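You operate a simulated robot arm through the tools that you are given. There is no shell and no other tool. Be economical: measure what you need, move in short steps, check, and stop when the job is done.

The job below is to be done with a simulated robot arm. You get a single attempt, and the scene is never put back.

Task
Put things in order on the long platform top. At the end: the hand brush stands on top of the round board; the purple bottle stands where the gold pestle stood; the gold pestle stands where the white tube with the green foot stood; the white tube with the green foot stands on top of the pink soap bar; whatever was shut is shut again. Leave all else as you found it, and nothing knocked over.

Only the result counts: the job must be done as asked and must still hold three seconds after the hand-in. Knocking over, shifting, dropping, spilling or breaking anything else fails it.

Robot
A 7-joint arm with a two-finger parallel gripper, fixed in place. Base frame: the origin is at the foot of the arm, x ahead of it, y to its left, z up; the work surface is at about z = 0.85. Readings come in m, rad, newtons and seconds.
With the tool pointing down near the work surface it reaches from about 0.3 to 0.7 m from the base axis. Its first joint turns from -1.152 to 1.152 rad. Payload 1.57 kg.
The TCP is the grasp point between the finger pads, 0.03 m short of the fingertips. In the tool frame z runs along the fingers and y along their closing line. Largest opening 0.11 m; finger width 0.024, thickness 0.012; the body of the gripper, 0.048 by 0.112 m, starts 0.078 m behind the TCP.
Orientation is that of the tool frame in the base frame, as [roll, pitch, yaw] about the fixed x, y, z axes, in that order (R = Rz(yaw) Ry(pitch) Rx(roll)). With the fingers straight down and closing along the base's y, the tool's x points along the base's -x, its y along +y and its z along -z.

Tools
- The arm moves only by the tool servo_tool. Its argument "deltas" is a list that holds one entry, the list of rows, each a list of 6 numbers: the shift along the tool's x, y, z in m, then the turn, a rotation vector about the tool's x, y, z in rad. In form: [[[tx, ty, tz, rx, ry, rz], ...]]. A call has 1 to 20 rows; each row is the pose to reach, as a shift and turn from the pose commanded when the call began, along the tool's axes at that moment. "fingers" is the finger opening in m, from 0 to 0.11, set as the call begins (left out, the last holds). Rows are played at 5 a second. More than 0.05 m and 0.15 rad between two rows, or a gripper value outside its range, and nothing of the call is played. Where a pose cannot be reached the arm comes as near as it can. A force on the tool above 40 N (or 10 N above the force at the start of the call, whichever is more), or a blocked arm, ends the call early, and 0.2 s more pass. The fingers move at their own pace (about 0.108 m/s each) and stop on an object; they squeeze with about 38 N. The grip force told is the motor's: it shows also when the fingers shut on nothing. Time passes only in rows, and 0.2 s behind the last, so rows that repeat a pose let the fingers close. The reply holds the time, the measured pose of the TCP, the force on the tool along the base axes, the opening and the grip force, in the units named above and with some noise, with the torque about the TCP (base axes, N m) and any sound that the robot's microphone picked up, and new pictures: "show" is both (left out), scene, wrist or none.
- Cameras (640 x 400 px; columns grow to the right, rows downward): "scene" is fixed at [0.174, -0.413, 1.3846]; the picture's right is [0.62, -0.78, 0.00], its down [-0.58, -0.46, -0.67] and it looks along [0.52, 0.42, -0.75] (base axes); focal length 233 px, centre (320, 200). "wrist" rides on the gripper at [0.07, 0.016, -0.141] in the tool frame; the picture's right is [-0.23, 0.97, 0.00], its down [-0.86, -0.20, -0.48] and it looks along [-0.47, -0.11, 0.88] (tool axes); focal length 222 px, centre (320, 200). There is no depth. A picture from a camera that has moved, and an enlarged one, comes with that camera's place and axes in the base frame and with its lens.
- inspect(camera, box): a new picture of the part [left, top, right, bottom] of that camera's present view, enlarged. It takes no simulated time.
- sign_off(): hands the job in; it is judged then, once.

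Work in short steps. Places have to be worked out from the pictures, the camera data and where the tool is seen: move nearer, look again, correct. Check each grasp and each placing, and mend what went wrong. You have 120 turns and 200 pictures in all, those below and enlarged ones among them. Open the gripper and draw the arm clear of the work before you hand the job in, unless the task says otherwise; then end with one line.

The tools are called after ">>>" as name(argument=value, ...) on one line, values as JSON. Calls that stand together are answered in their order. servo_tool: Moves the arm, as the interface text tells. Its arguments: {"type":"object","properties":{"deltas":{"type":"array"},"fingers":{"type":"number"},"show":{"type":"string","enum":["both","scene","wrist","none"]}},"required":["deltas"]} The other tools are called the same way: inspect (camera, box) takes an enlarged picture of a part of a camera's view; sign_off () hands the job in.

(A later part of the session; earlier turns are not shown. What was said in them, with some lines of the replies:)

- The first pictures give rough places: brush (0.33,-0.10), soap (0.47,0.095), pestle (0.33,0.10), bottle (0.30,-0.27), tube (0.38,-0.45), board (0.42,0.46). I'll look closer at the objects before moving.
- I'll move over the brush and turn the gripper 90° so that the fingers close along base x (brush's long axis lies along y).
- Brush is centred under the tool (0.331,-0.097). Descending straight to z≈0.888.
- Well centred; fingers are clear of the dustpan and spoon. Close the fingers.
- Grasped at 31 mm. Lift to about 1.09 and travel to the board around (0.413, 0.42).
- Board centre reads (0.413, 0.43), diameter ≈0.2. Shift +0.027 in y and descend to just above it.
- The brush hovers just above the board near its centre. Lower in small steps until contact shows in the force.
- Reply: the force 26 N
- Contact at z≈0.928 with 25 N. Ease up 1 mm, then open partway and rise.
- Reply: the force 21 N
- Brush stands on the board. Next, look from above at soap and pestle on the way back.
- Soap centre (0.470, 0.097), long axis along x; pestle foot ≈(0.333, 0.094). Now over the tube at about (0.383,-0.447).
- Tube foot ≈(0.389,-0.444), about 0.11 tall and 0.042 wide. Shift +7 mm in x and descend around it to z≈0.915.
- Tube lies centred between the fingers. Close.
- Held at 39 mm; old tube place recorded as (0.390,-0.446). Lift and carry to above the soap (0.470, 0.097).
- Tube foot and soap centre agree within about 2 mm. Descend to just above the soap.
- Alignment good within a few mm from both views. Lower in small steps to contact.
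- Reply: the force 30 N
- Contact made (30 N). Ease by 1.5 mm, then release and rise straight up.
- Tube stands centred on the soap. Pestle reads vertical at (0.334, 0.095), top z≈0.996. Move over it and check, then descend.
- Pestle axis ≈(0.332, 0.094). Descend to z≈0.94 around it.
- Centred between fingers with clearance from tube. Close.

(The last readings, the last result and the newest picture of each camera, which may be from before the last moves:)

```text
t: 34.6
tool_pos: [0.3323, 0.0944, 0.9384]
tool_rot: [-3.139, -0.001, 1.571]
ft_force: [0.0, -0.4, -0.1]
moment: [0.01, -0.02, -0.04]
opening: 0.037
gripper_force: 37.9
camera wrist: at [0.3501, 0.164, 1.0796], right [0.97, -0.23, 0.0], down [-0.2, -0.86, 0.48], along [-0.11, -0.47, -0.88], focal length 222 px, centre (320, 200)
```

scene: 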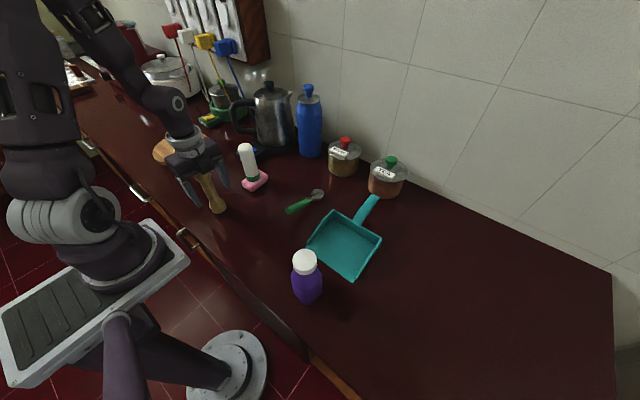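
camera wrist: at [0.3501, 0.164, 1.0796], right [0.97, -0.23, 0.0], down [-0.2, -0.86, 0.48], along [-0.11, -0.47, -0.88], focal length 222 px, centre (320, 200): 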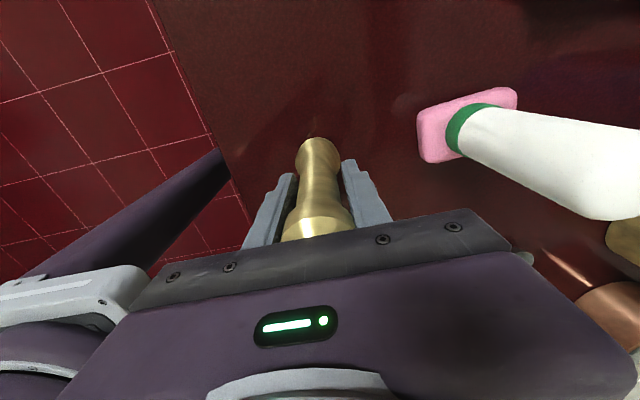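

Pestle gripped (37 mm), its place was (0.332, 0.094), bottom 0.088 below TCP. Lift 0.2 and carry, swinging wide of the bottle, to (0.390,-0.446).

>>> servo_tool(deltas=[[[0, 0, -0.02, 0, 0, 0], [0, 0, -0.06, 0, 0, 0], [0, 0, -0.1, 0, 0, 0], [0, 0, -0.15, 0, 0, 0], [0, 0, -0.2, 0, 0, 0], [0, 0, -0.2, 0, 0, 0]]], show="scene")

>>> servo_tool(deltas=[[[-0.035, 0.015, 0, 0, 0, 0], [-0.07, 0.03, 0, 0, 0, 0], [-0.11, 0.045, 0, 0, 0, 0], [-0.15, 0.06, 0, 0, 0, 0], [-0.19, 0.07, 0, 0, 0, 0], [-0.23, 0.08, 0, 0, 0, 0], [-0.27, 0.08, 0, 0, 0, 0], [-0.31, 0.08, 0, 0, 0, 0], [-0.35, 0.08, 0, 0, 0, 0], [-0.39, 0.08, 0, 0, 0, 0], [-0.43, 0.08, 0, 0, 0, 0], [-0.47, 0.07, 0, 0, 0, 0], [-0.51, 0.06, 0, 0, 0, 0], [-0.54, 0.058, 0, 0, 0, 0], [-0.54, 0.058, 0, 0, 0, 0]]])

```text
t: 36.0
tool_pos: [0.3315, 0.0937, 1.1396]
tool_rot: [-3.141, 0.0, 1.569]
ft_force: [0.7, 0.9, -5.1]
moment: [-0.01, -0.03, 0.0]
opening: 0.0365
gripper_force: 38.2
```

scene: 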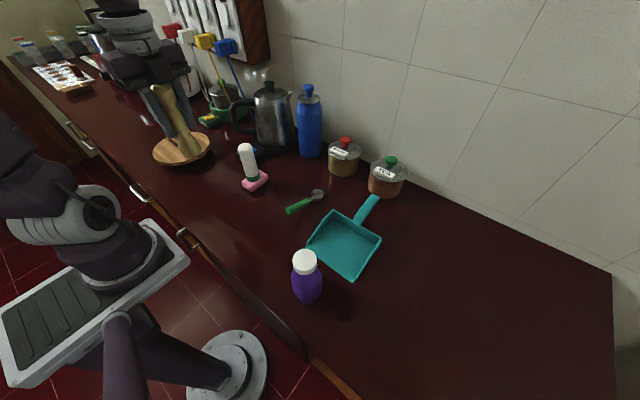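

```text
t: 39.2
tool_pos: [0.39, -0.4445, 1.1384]
tool_rot: [-3.139, -0.001, 1.572]
ft_force: [-0.7, 1.6, -3.9]
moment: [-0.05, -0.01, 0.0]
opening: 0.0366
gripper_force: 37.8
camera wrist: at [0.4075, -0.3753, 1.2791], right [0.97, -0.23, 0.0], down [-0.2, -0.86, 0.48], along [-0.11, -0.47, -0.88], focal length 222 px, centre (320, 200)
```

scene: 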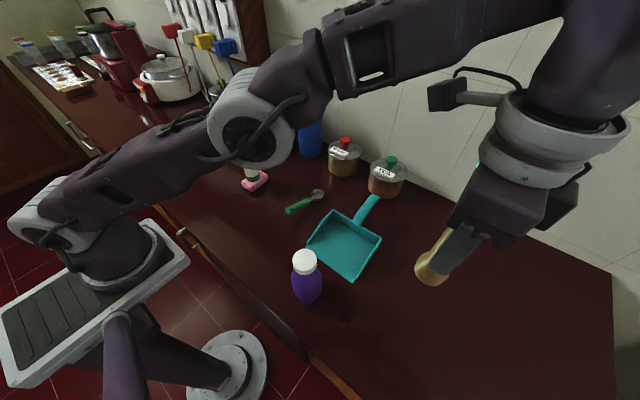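
wrist: 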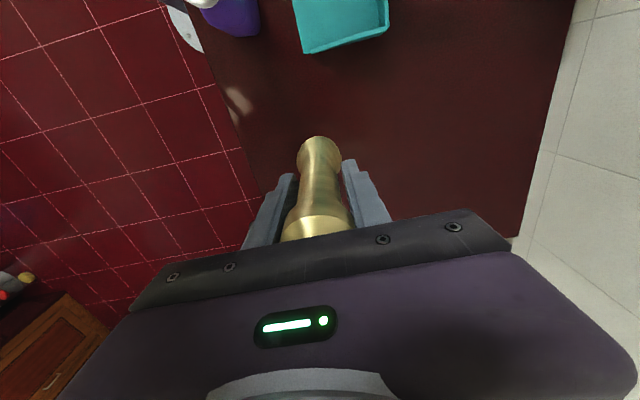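

Pestle held upright over the old tube place. Lower to 1 cm above the surface.

>>> servo_tool(deltas=[[[-0.001, 0, 0.04, 0, 0, 0], [-0.001, 0, 0.085, 0, 0, 0], [-0.001, 0, 0.13, 0, 0, 0], [-0.001, 0, 0.165, 0, 0, 0], [-0.001, 0, 0.187, 0, 0, 0], [-0.001, 0, 0.19, 0, 0, 0]]], show="none")

>>> servo_tool(deltas=[[[0, 0, 0.003, 0, 0, 0], [0, 0, 0.006, 0, 0, 0], [0, 0, 0.008, 0, 0, 0], [0, 0, 0.0095, 0, 0, 0], [0, 0, 0.0095, 0, 0, 0]]])

```text
t: 40.6
tool_pos: [0.3912, -0.4469, 0.9482]
tool_rot: [3.141, 0.001, 1.571]
ft_force: [-0.5, 0.0, -5.0]
moment: [0.01, 0.04, 0.0]
opening: 0.0366
gripper_force: 38.3
```

```text
t: 41.8
tool_pos: [0.3906, -0.4459, 0.9388]
tool_rot: [3.141, -0.001, 1.57]
ft_force: [-0.4, -0.1, -4.2]
moment: [-0.01, -0.01, 0.03]
opening: 0.0364
gripper_force: 37.5
camera wrist: at [0.4078, -0.377, 1.0804], right [0.97, -0.23, 0.0], down [-0.2, -0.86, 0.48], along [-0.11, -0.47, -0.88], focal length 222 px, centre (320, 200)
```

scene: 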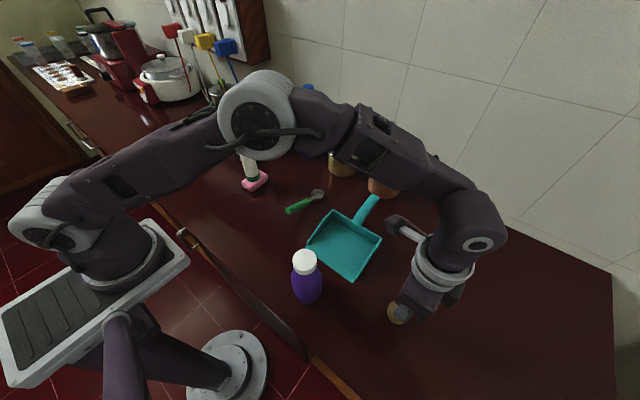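
wrist: 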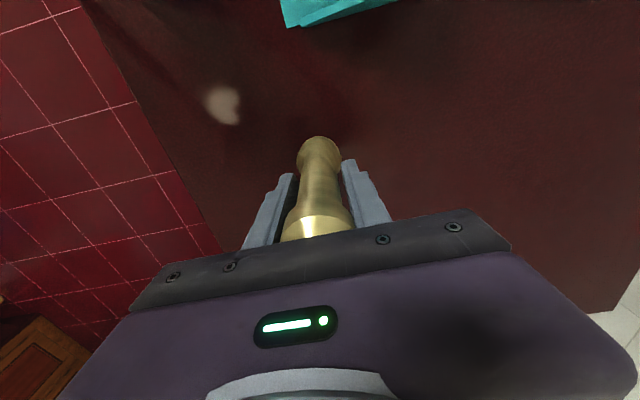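

No contact yet; lower another 1–3 mm.

>>> servo_tool(deltas=[[[0, 0, 0.001, 0, 0, 0], [0, 0, 0.002, 0, 0, 0], [0, 0, 0.002, 0, 0, 0]]], show="none")

```text
t: 42.6
tool_pos: [0.3902, -0.4457, 0.9386]
tool_rot: [-3.141, 0.0, 1.571]
ft_force: [-1.9, 2.5, 8.0]
moment: [0.24, -0.03, 0.04]
opening: 0.0365
gripper_force: 38.3
```

Light contact (8 N). Release and rise.

>>> servo_tool(deltas=[[[0, 0, 0, 0, 0, 0], [0, 0, 0, 0, 0, 0], [0, 0, 0, 0, 0, 0], [0, 0, -0.02, 0, 0, 0], [0, 0, -0.06, 0, 0, 0], [0, 0, -0.1, 0, 0, 0], [0, 0, -0.15, 0, 0, 0], [0, 0, -0.2, 0, 0, 0]]], fingers=0.08)

>>> inspect(camera="scene", box=[280, 230, 440, 340])

>>> inspect(camera="wrist", box=[180, 0, 420, 200])

```text
t: 44.4
tool_pos: [0.3899, -0.4465, 1.1382]
tool_rot: [-3.141, 0.0, 1.568]
ft_force: [-0.5, -0.1, 0.1]
moment: [-0.02, -0.08, 0.0]
opening: 0.08
gripper_force: 0.1
camera wrist: at [0.4076, -0.3768, 1.2799], right [0.97, -0.23, 0.0], down [-0.2, -0.85, 0.48], along [-0.11, -0.47, -0.88], focal length 222 px, centre (320, 200)
```

scene: 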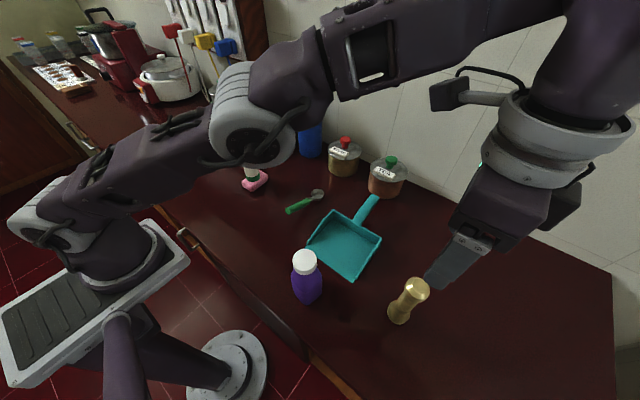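
wrist: 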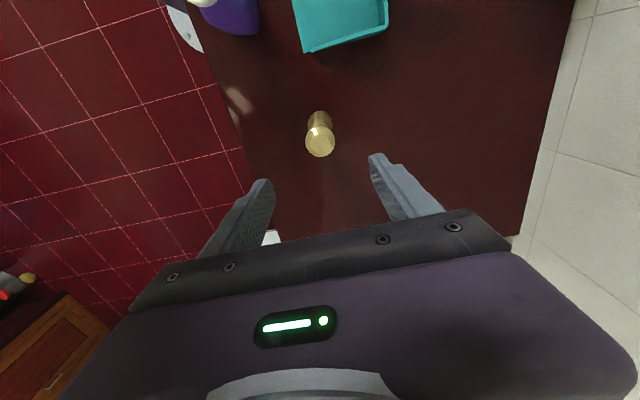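

```text
3.64 times, centred on (360, 285) of scene
camera zoom: at [0.1739, -0.413, 1.3846], right [0.62, -0.78, 0.0], down [-0.58, -0.46, -0.67], along [0.52, 0.42, -0.75], focal length 848 px, centre (174, -109)
```

zoom: 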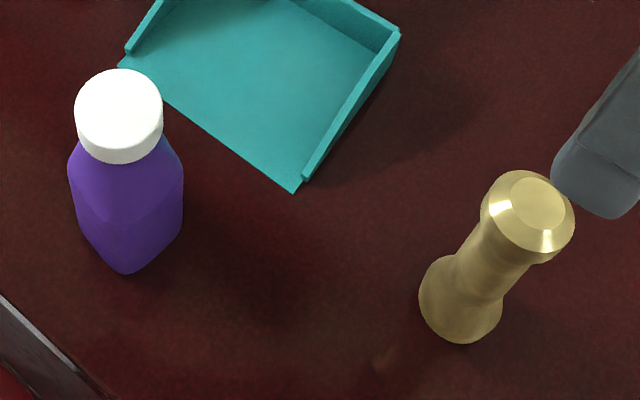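

```text
2.00 times, centred on (300, 100) of wrist
camera zoom: at [0.4076, -0.3768, 1.2799], right [0.97, -0.23, 0.0], down [-0.2, -0.85, 0.48], along [-0.11, -0.47, -0.88], focal length 444 px, centre (360, 400)
```

zoom: 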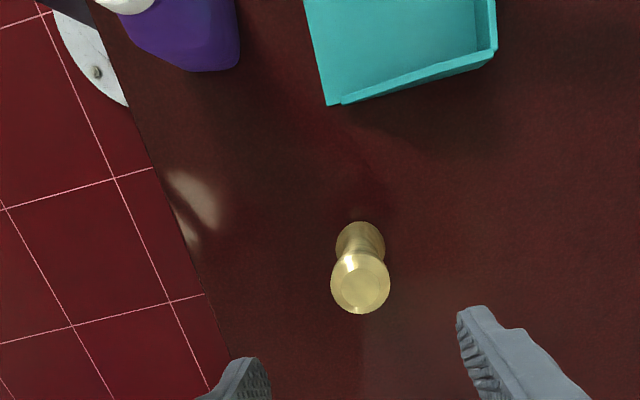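

Pestle stands where the tube was. Now go over the purple bottle at about (0.30,-0.275).

>>> servo_tool(deltas=[[[0.03, -0.016, -0.01, 0, 0, 0], [0.07, -0.037, -0.02, 0, 0, 0], [0.11, -0.058, -0.02, 0, 0, 0], [0.15, -0.08, -0.02, 0, 0, 0], [0.17, -0.09, -0.02, 0, 0, 0], [0.17, -0.09, -0.02, 0, 0, 0]]])

>>> inspect(camera="wrist", box=[200, 20, 440, 220])

```text
t: 45.8
tool_pos: [0.299, -0.2759, 1.1574]
tool_rot: [-3.139, 0.0, 1.571]
ft_force: [-0.3, -0.3, 0.3]
moment: [-0.01, -0.01, 0.0]
opening: 0.0803
gripper_force: 0.0
camera wrist: at [0.3173, -0.2066, 1.299], right [0.97, -0.23, 0.0], down [-0.2, -0.85, 0.48], along [-0.11, -0.47, -0.88], focal length 222 px, centre (320, 200)
```

scene: 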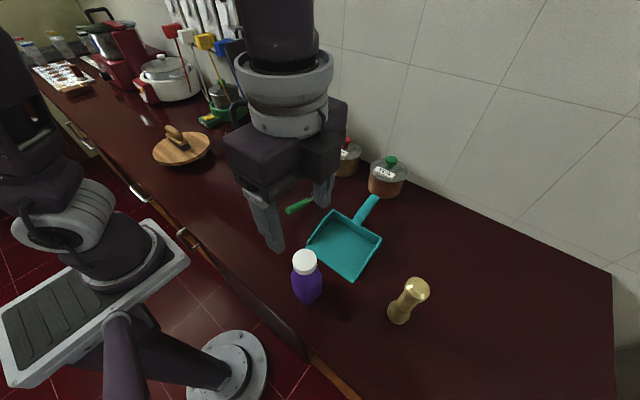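
wrist: 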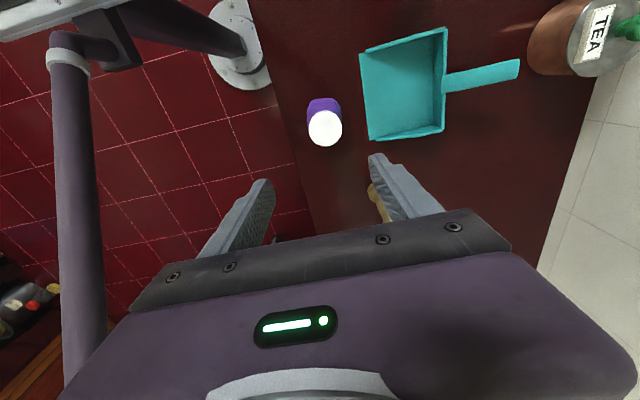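

```text
2.00 times, centred on (320, 120) of wrist
camera zoom: at [0.3173, -0.2066, 1.299], right [0.97, -0.23, 0.0], down [-0.2, -0.85, 0.48], along [-0.11, -0.47, -0.88], focal length 444 px, centre (320, 360)
```

zoom: 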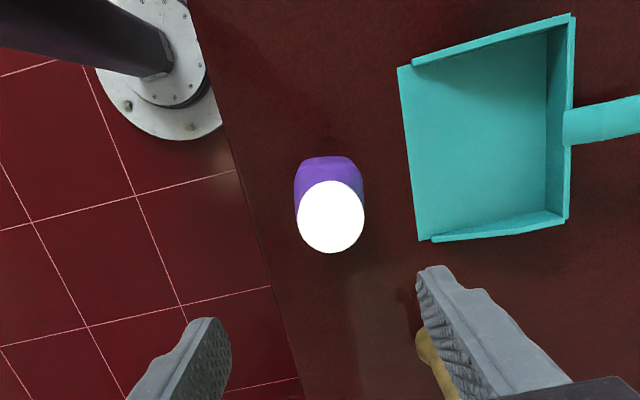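

Bottle axis triangulates to ≈(0.311,-0.265), cap top z≈1.007. Zoom to judge the yaw of its square body.

>>> inspect(camera="scene", box=[280, 240, 335, 315])

>>> inspect(camera="wrist", box=[290, 80, 360, 160])

```text
5.33 times, centred on (308, 278) of scene
camera zoom: at [0.174, -0.4129, 1.3846], right [0.62, -0.78, 0.0], down [-0.58, -0.46, -0.67], along [0.52, 0.42, -0.75], focal length 1243 px, centre (387, -213)
```

zoom: 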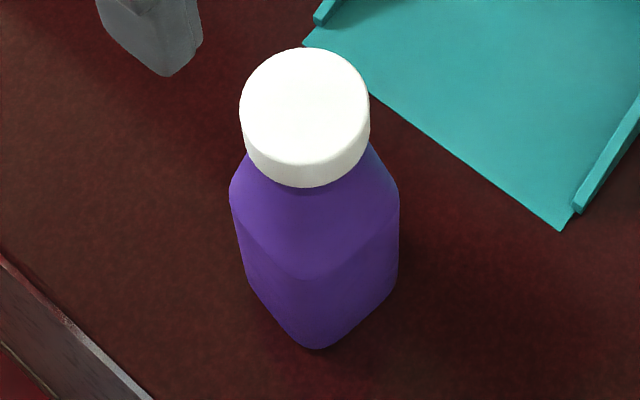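

```text
5.00 times, centred on (325, 120) of wrist
camera zoom: at [0.3173, -0.2066, 1.299], right [0.97, -0.23, 0.0], down [-0.2, -0.85, 0.48], along [-0.11, -0.47, -0.88], focal length 1111 px, centre (295, 600)
```

zoom: 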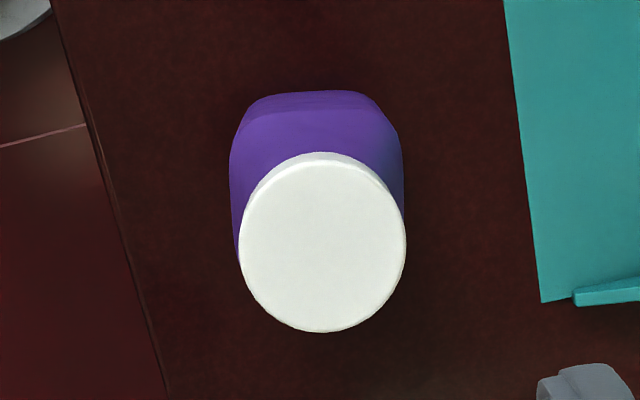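

Body square ≈52 mm with yaw ≈ -7°. Turn the gripper 0.125 rad to match, centre on (0.311,-0.265), opening 0.09, and descend to just over the cap first.

>>> servo_tool(deltas=[[[0.011, 0.012, 0.02, 0, 0, 0.125], [0.011, 0.012, 0.06, 0, 0, 0.125], [0.011, 0.012, 0.1, 0, 0, 0.125], [0.011, 0.012, 0.11, 0, 0, 0.125], [0.011, 0.012, 0.11, 0, 0, 0.125]]], fingers=0.09)

>>> inspect(camera="scene", box=[250, 210, 370, 310])

```text
t: 47.0
tool_pos: [0.3125, -0.2661, 1.0478]
tool_rot: [3.141, -0.001, 1.445]
ft_force: [-0.2, -0.5, 0.0]
moment: [-0.01, 0.02, 0.0]
opening: 0.0899
gripper_force: 0.1
camera wrist: at [0.3384, -0.1993, 1.1882], right [0.94, -0.35, 0.0], down [-0.3, -0.82, 0.48], along [-0.17, -0.45, -0.88], focal length 222 px, centre (320, 200)
```

scene: 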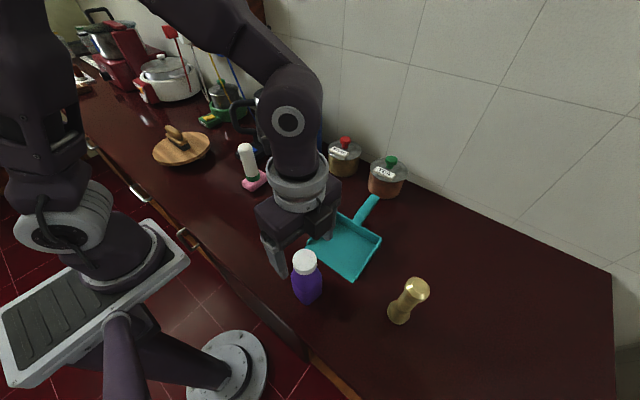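
wrist: 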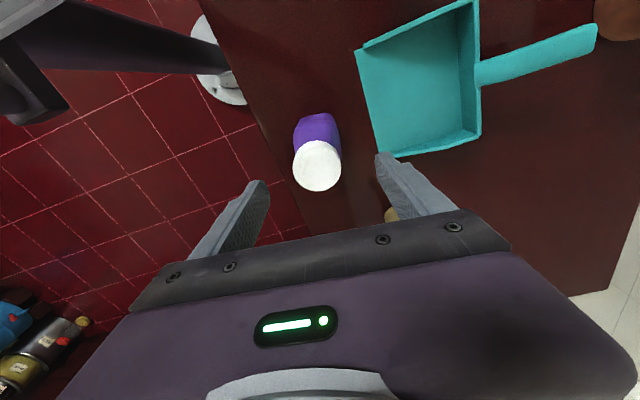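

```text
4.00 times, centred on (310, 260) of scene
camera zoom: at [0.174, -0.413, 1.3846], right [0.62, -0.78, 0.0], down [-0.58, -0.46, -0.67], along [0.52, 0.42, -0.75], focal length 932 px, centre (360, -40)
```

zoom: 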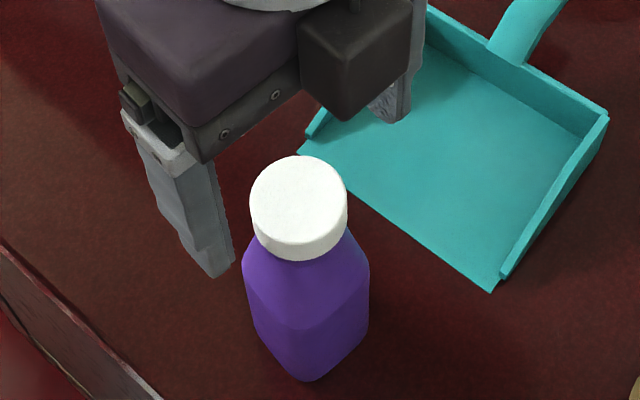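

Cap is aligned under the gripper. Descend to z≈0.938.

>>> servo_tool(deltas=[[[0.001, -0.001, 0.03, 0, 0, 0], [0.001, -0.001, 0.06, 0, 0, 0], [0.001, -0.001, 0.085, 0, 0, 0], [0.001, -0.001, 0.1, 0, 0, 0], [0.001, -0.001, 0.109, 0, 0, 0], [0.001, -0.001, 0.109, 0, 0, 0]]])

>>> inspect(camera="scene", box=[250, 210, 370, 310])

```text
t: 48.4
tool_pos: [0.3113, -0.2639, 0.9387]
tool_rot: [3.14, 0.001, 1.447]
ft_force: [-0.1, -0.2, 0.4]
moment: [0.02, 0.01, -0.01]
opening: 0.0897
gripper_force: 0.0
camera wrist: at [0.3374, -0.1974, 1.0797], right [0.94, -0.35, 0.0], down [-0.3, -0.82, 0.48], along [-0.17, -0.45, -0.88], focal length 222 px, centre (320, 200)
```

scene: 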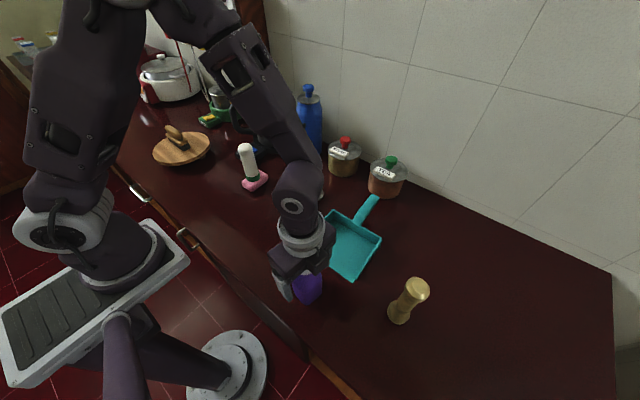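
wrist: 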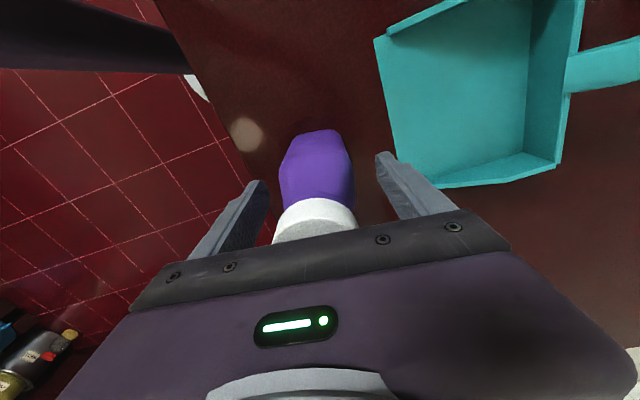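

```text
4.00 times, centred on (310, 260) of scene
camera zoom: at [0.174, -0.413, 1.3846], right [0.62, -0.78, 0.0], down [-0.58, -0.46, -0.67], along [0.52, 0.42, -0.75], focal length 932 px, centre (360, -40)
```

zoom: 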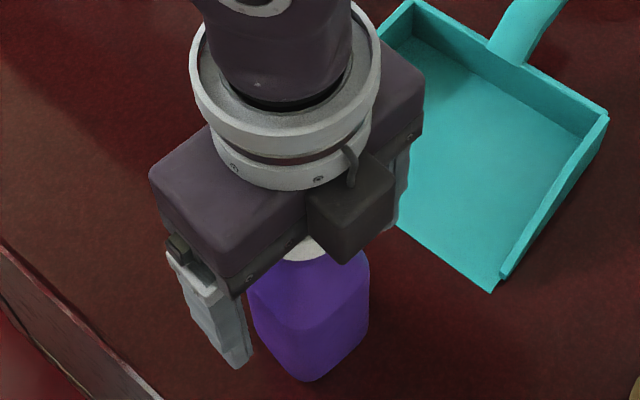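

Fingers straddle the straight part of the body (up to z≈0.935). Close.

>>> servo_tool(deltas=[[[0, 0, 0, 0, 0, 0], [0, 0, 0, 0, 0, 0], [0, 0, 0, 0, 0, 0], [0, 0, 0, 0, 0, 0]]], fingers=0.0, show="wrist")

```text
t: 49.4
tool_pos: [0.3107, -0.264, 0.9395]
tool_rot: [3.141, -0.001, 1.446]
ft_force: [-0.6, 0.5, -0.3]
moment: [-0.01, -0.01, -0.01]
opening: 0.054
gripper_force: 38.0
camera wrist: at [0.3374, -0.1974, 1.0799], right [0.94, -0.35, 0.0], down [-0.3, -0.82, 0.48], along [-0.17, -0.45, -0.88], focal length 222 px, centre (320, 200)
```

wrist: 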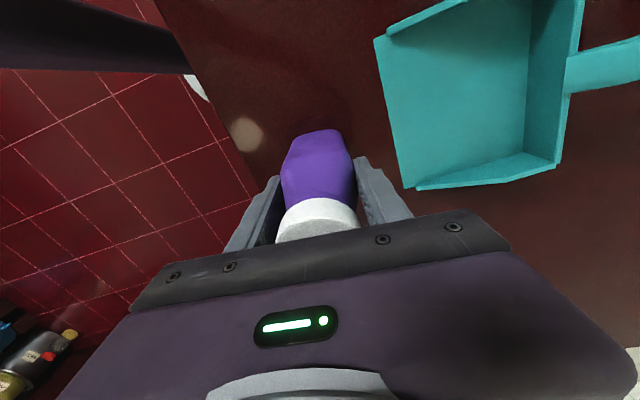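

Gripped at 54 mm. Lift 0.12 and look.

>>> servo_tool(deltas=[[[0, 0, -0.01, 0, 0, 0], [0, 0, -0.03, 0, 0, 0], [0, 0, -0.06, 0, 0, 0], [0, 0, -0.09, 0, 0, 0], [0, 0, -0.12, 0, 0, 0], [0, 0, -0.12, 0, 0, 0]]])

```text
t: 50.8
tool_pos: [0.3122, -0.2649, 1.0581]
tool_rot: [-3.141, -0.001, 1.444]
ft_force: [-0.1, -1.0, -1.5]
moment: [0.01, -0.01, 0.02]
opening: 0.0543
gripper_force: 38.0
camera wrist: at [0.3378, -0.1972, 1.1995], right [0.94, -0.35, 0.0], down [-0.3, -0.82, 0.48], along [-0.17, -0.45, -0.88], focal length 222 px, centre (320, 200)
```

scene: 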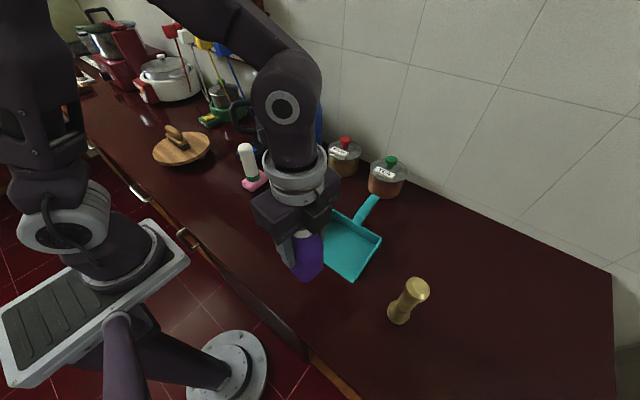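
wrist: 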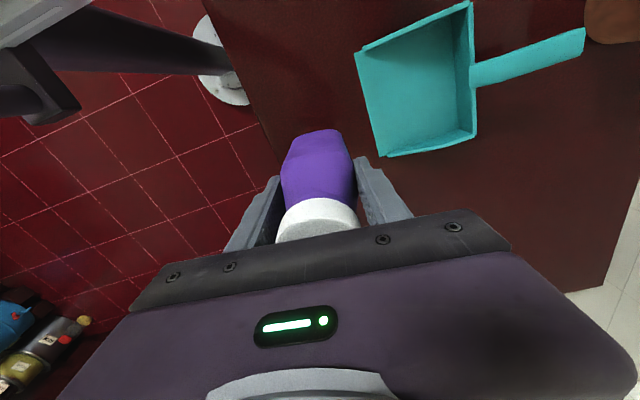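

Bottle is lifted upright. Carry it to the old pestle place (0.332, 0.094).

>>> servo_tool(deltas=[[[0.04, -0.003, -0.01, 0, 0, 0], [0.08, -0.006, -0.02, 0, 0, 0], [0.12, -0.009, -0.03, 0, 0, 0], [0.16, -0.011, -0.03, 0, 0, 0], [0.2, -0.014, -0.03, 0, 0, 0], [0.24, -0.016, -0.03, 0, 0, 0], [0.28, -0.019, -0.03, 0, 0, 0], [0.32, -0.022, -0.03, 0, 0, 0], [0.358, -0.024, -0.03, 0, 0, 0], [0.358, -0.024, -0.03, 0, 0, 0]]])

```text
t: 53.0
tool_pos: [0.3315, 0.0936, 1.0879]
tool_rot: [3.141, 0.0, 1.445]
ft_force: [0.1, 0.2, -1.4]
moment: [-0.02, -0.01, 0.0]
opening: 0.0542
gripper_force: 38.4
camera wrist: at [0.3575, 0.1612, 1.2293], right [0.94, -0.35, 0.0], down [-0.3, -0.82, 0.48], along [-0.17, -0.45, -0.88], focal length 222 px, centre (320, 200)
```

scene: 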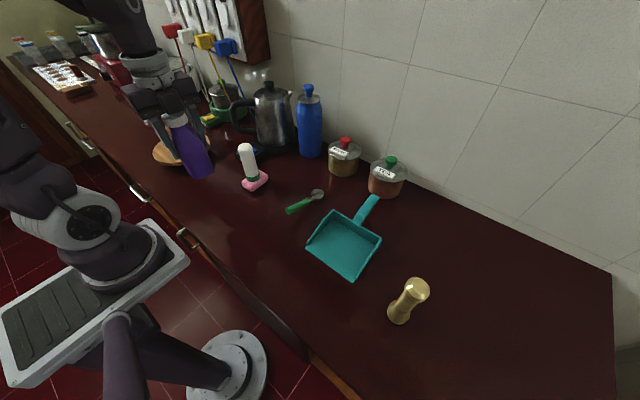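
wrist: 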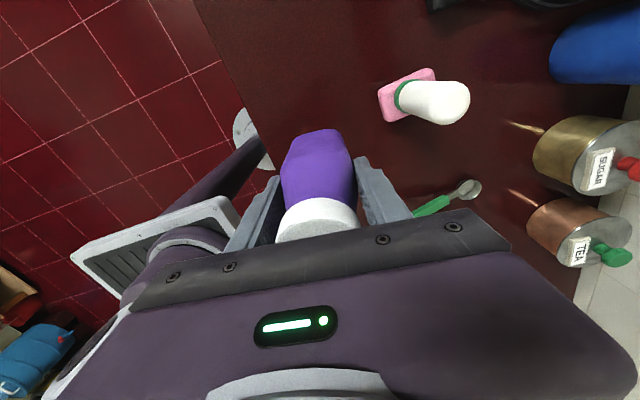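

Descend to about 5 mm above the surface (grasp TCP height was 0.9392), then touch down gently.

>>> servo_tool(deltas=[[[0, 0, 0.04, 0, 0, 0], [0, 0, 0.08, 0, 0, 0], [0, 0, 0.115, 0, 0, 0], [0, 0, 0.135, 0, 0, 0], [0, 0, 0.143, 0, 0, 0], [0, 0, 0.143, 0, 0, 0]]], show="scene")

>>> servo_tool(deltas=[[[0, 0, 0.003, 0, 0, 0], [0, 0, 0.005, 0, 0, 0], [0, 0, 0.0065, 0, 0, 0], [0, 0, 0.0065, 0, 0, 0]]], show="none")

```text
t: 54.4
tool_pos: [0.3336, 0.0941, 0.9445]
tool_rot: [3.139, 0.001, 1.445]
ft_force: [-0.2, 0.5, -0.8]
moment: [0.01, -0.01, 0.0]
opening: 0.0539
gripper_force: 37.7
```

scene: 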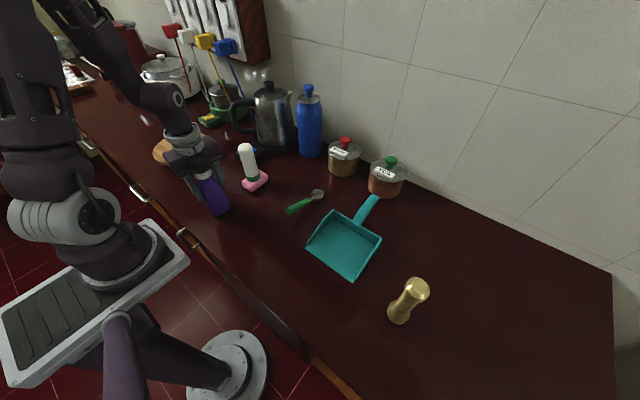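

```text
t: 55.4
tool_pos: [0.3321, 0.0934, 0.9392]
tool_rot: [-3.141, 0.001, 1.447]
ft_force: [-0.5, 0.3, -0.7]
moment: [0.02, -0.02, -0.03]
opening: 0.0539
gripper_force: 38.1
```

Still no contact force; lower another 2 mm.

>>> servo_tool(deltas=[[[0, 0, 0.001, 0, 0, 0], [0, 0, 0.002, 0, 0, 0], [0, 0, 0.002, 0, 0, 0]]], show="none")

```text
t: 56.2
tool_pos: [0.3318, 0.0939, 0.9371]
tool_rot: [3.139, -0.002, 1.447]
ft_force: [-1.1, 0.1, 35.0]
moment: [0.1, 0.08, -0.1]
opening: 0.0539
gripper_force: 38.0
```

Contact (35 N). Ease 1 mm, release and rise straight up.

>>> servo_tool(deltas=[[[0, 0, -0.001, 0, 0, 0], [0, 0, -0.001, 0, 0, 0]]], show="none")

>>> servo_tool(deltas=[[[0, 0, 0, 0, 0, 0], [0, 0, 0, 0, 0, 0], [0, 0, 0, 0, 0, 0], [0, 0, -0.02, 0, 0, 0], [0, 0, -0.06, 0, 0, 0], [0, 0, -0.1, 0, 0, 0], [0, 0, -0.15, 0, 0, 0], [0, 0, -0.2, 0, 0, 0], [0, 0, -0.22, 0, 0, 0]]], fingers=0.085)

>>> inspect(camera="scene", box=[140, 110, 300, 230])

```text
t: 56.8
tool_pos: [0.3327, 0.0932, 0.937]
tool_rot: [3.14, -0.001, 1.446]
ft_force: [-0.3, 0.2, -1.3]
moment: [-0.03, -0.02, 0.0]
opening: 0.0541
gripper_force: 38.3
```

```text
t: 58.8
tool_pos: [0.332, 0.0943, 1.1596]
tool_rot: [-3.141, 0.001, 1.445]
ft_force: [0.3, -0.7, 0.3]
moment: [0.0, 0.0, 0.04]
opening: 0.085
gripper_force: 0.1
camera wrist: at [0.3581, 0.1614, 1.3004], right [0.94, -0.35, 0.0], down [-0.31, -0.82, 0.48], along [-0.17, -0.45, -0.88], focal length 222 px, centre (320, 200)
```

scene: 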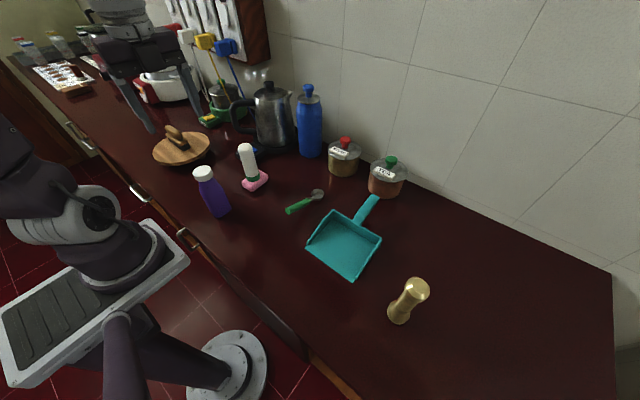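
wrist: 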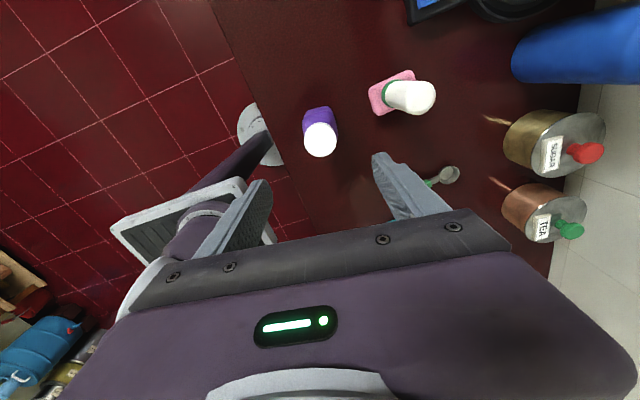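

```text
3.33 times, centred on (220, 170) of scene
camera zoom: at [0.174, -0.413, 1.3846], right [0.62, -0.78, 0.0], down [-0.58, -0.46, -0.67], along [0.52, 0.42, -0.75], focal length 777 px, centre (653, 300)
```

zoom: 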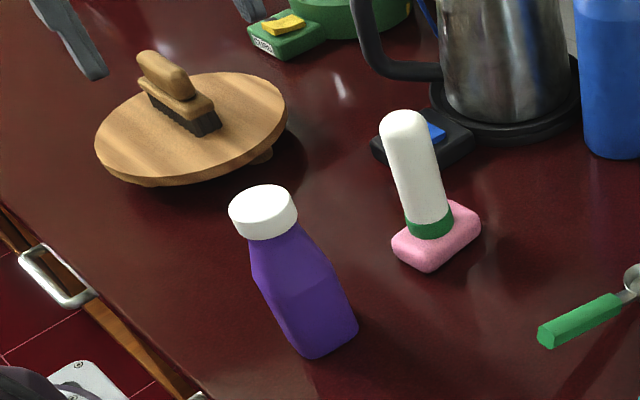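

Everything stands as asked: the brush is on the board, the tube on the soap, the pestle in the tube's place and the bottle in the pestle's place. Nothing was opened, the gripper is open and the arm is clear, so I hand it in.

>>> sign_off()

```text
The job is handed in.
```

The job is handed in: the brush stands on the round board, the bottle where the pestle stood, the pestle where the tube stood, and the tube on the pink soap. I opened nothing, and the last pictures showed nothing knocked over and nothing else moved.
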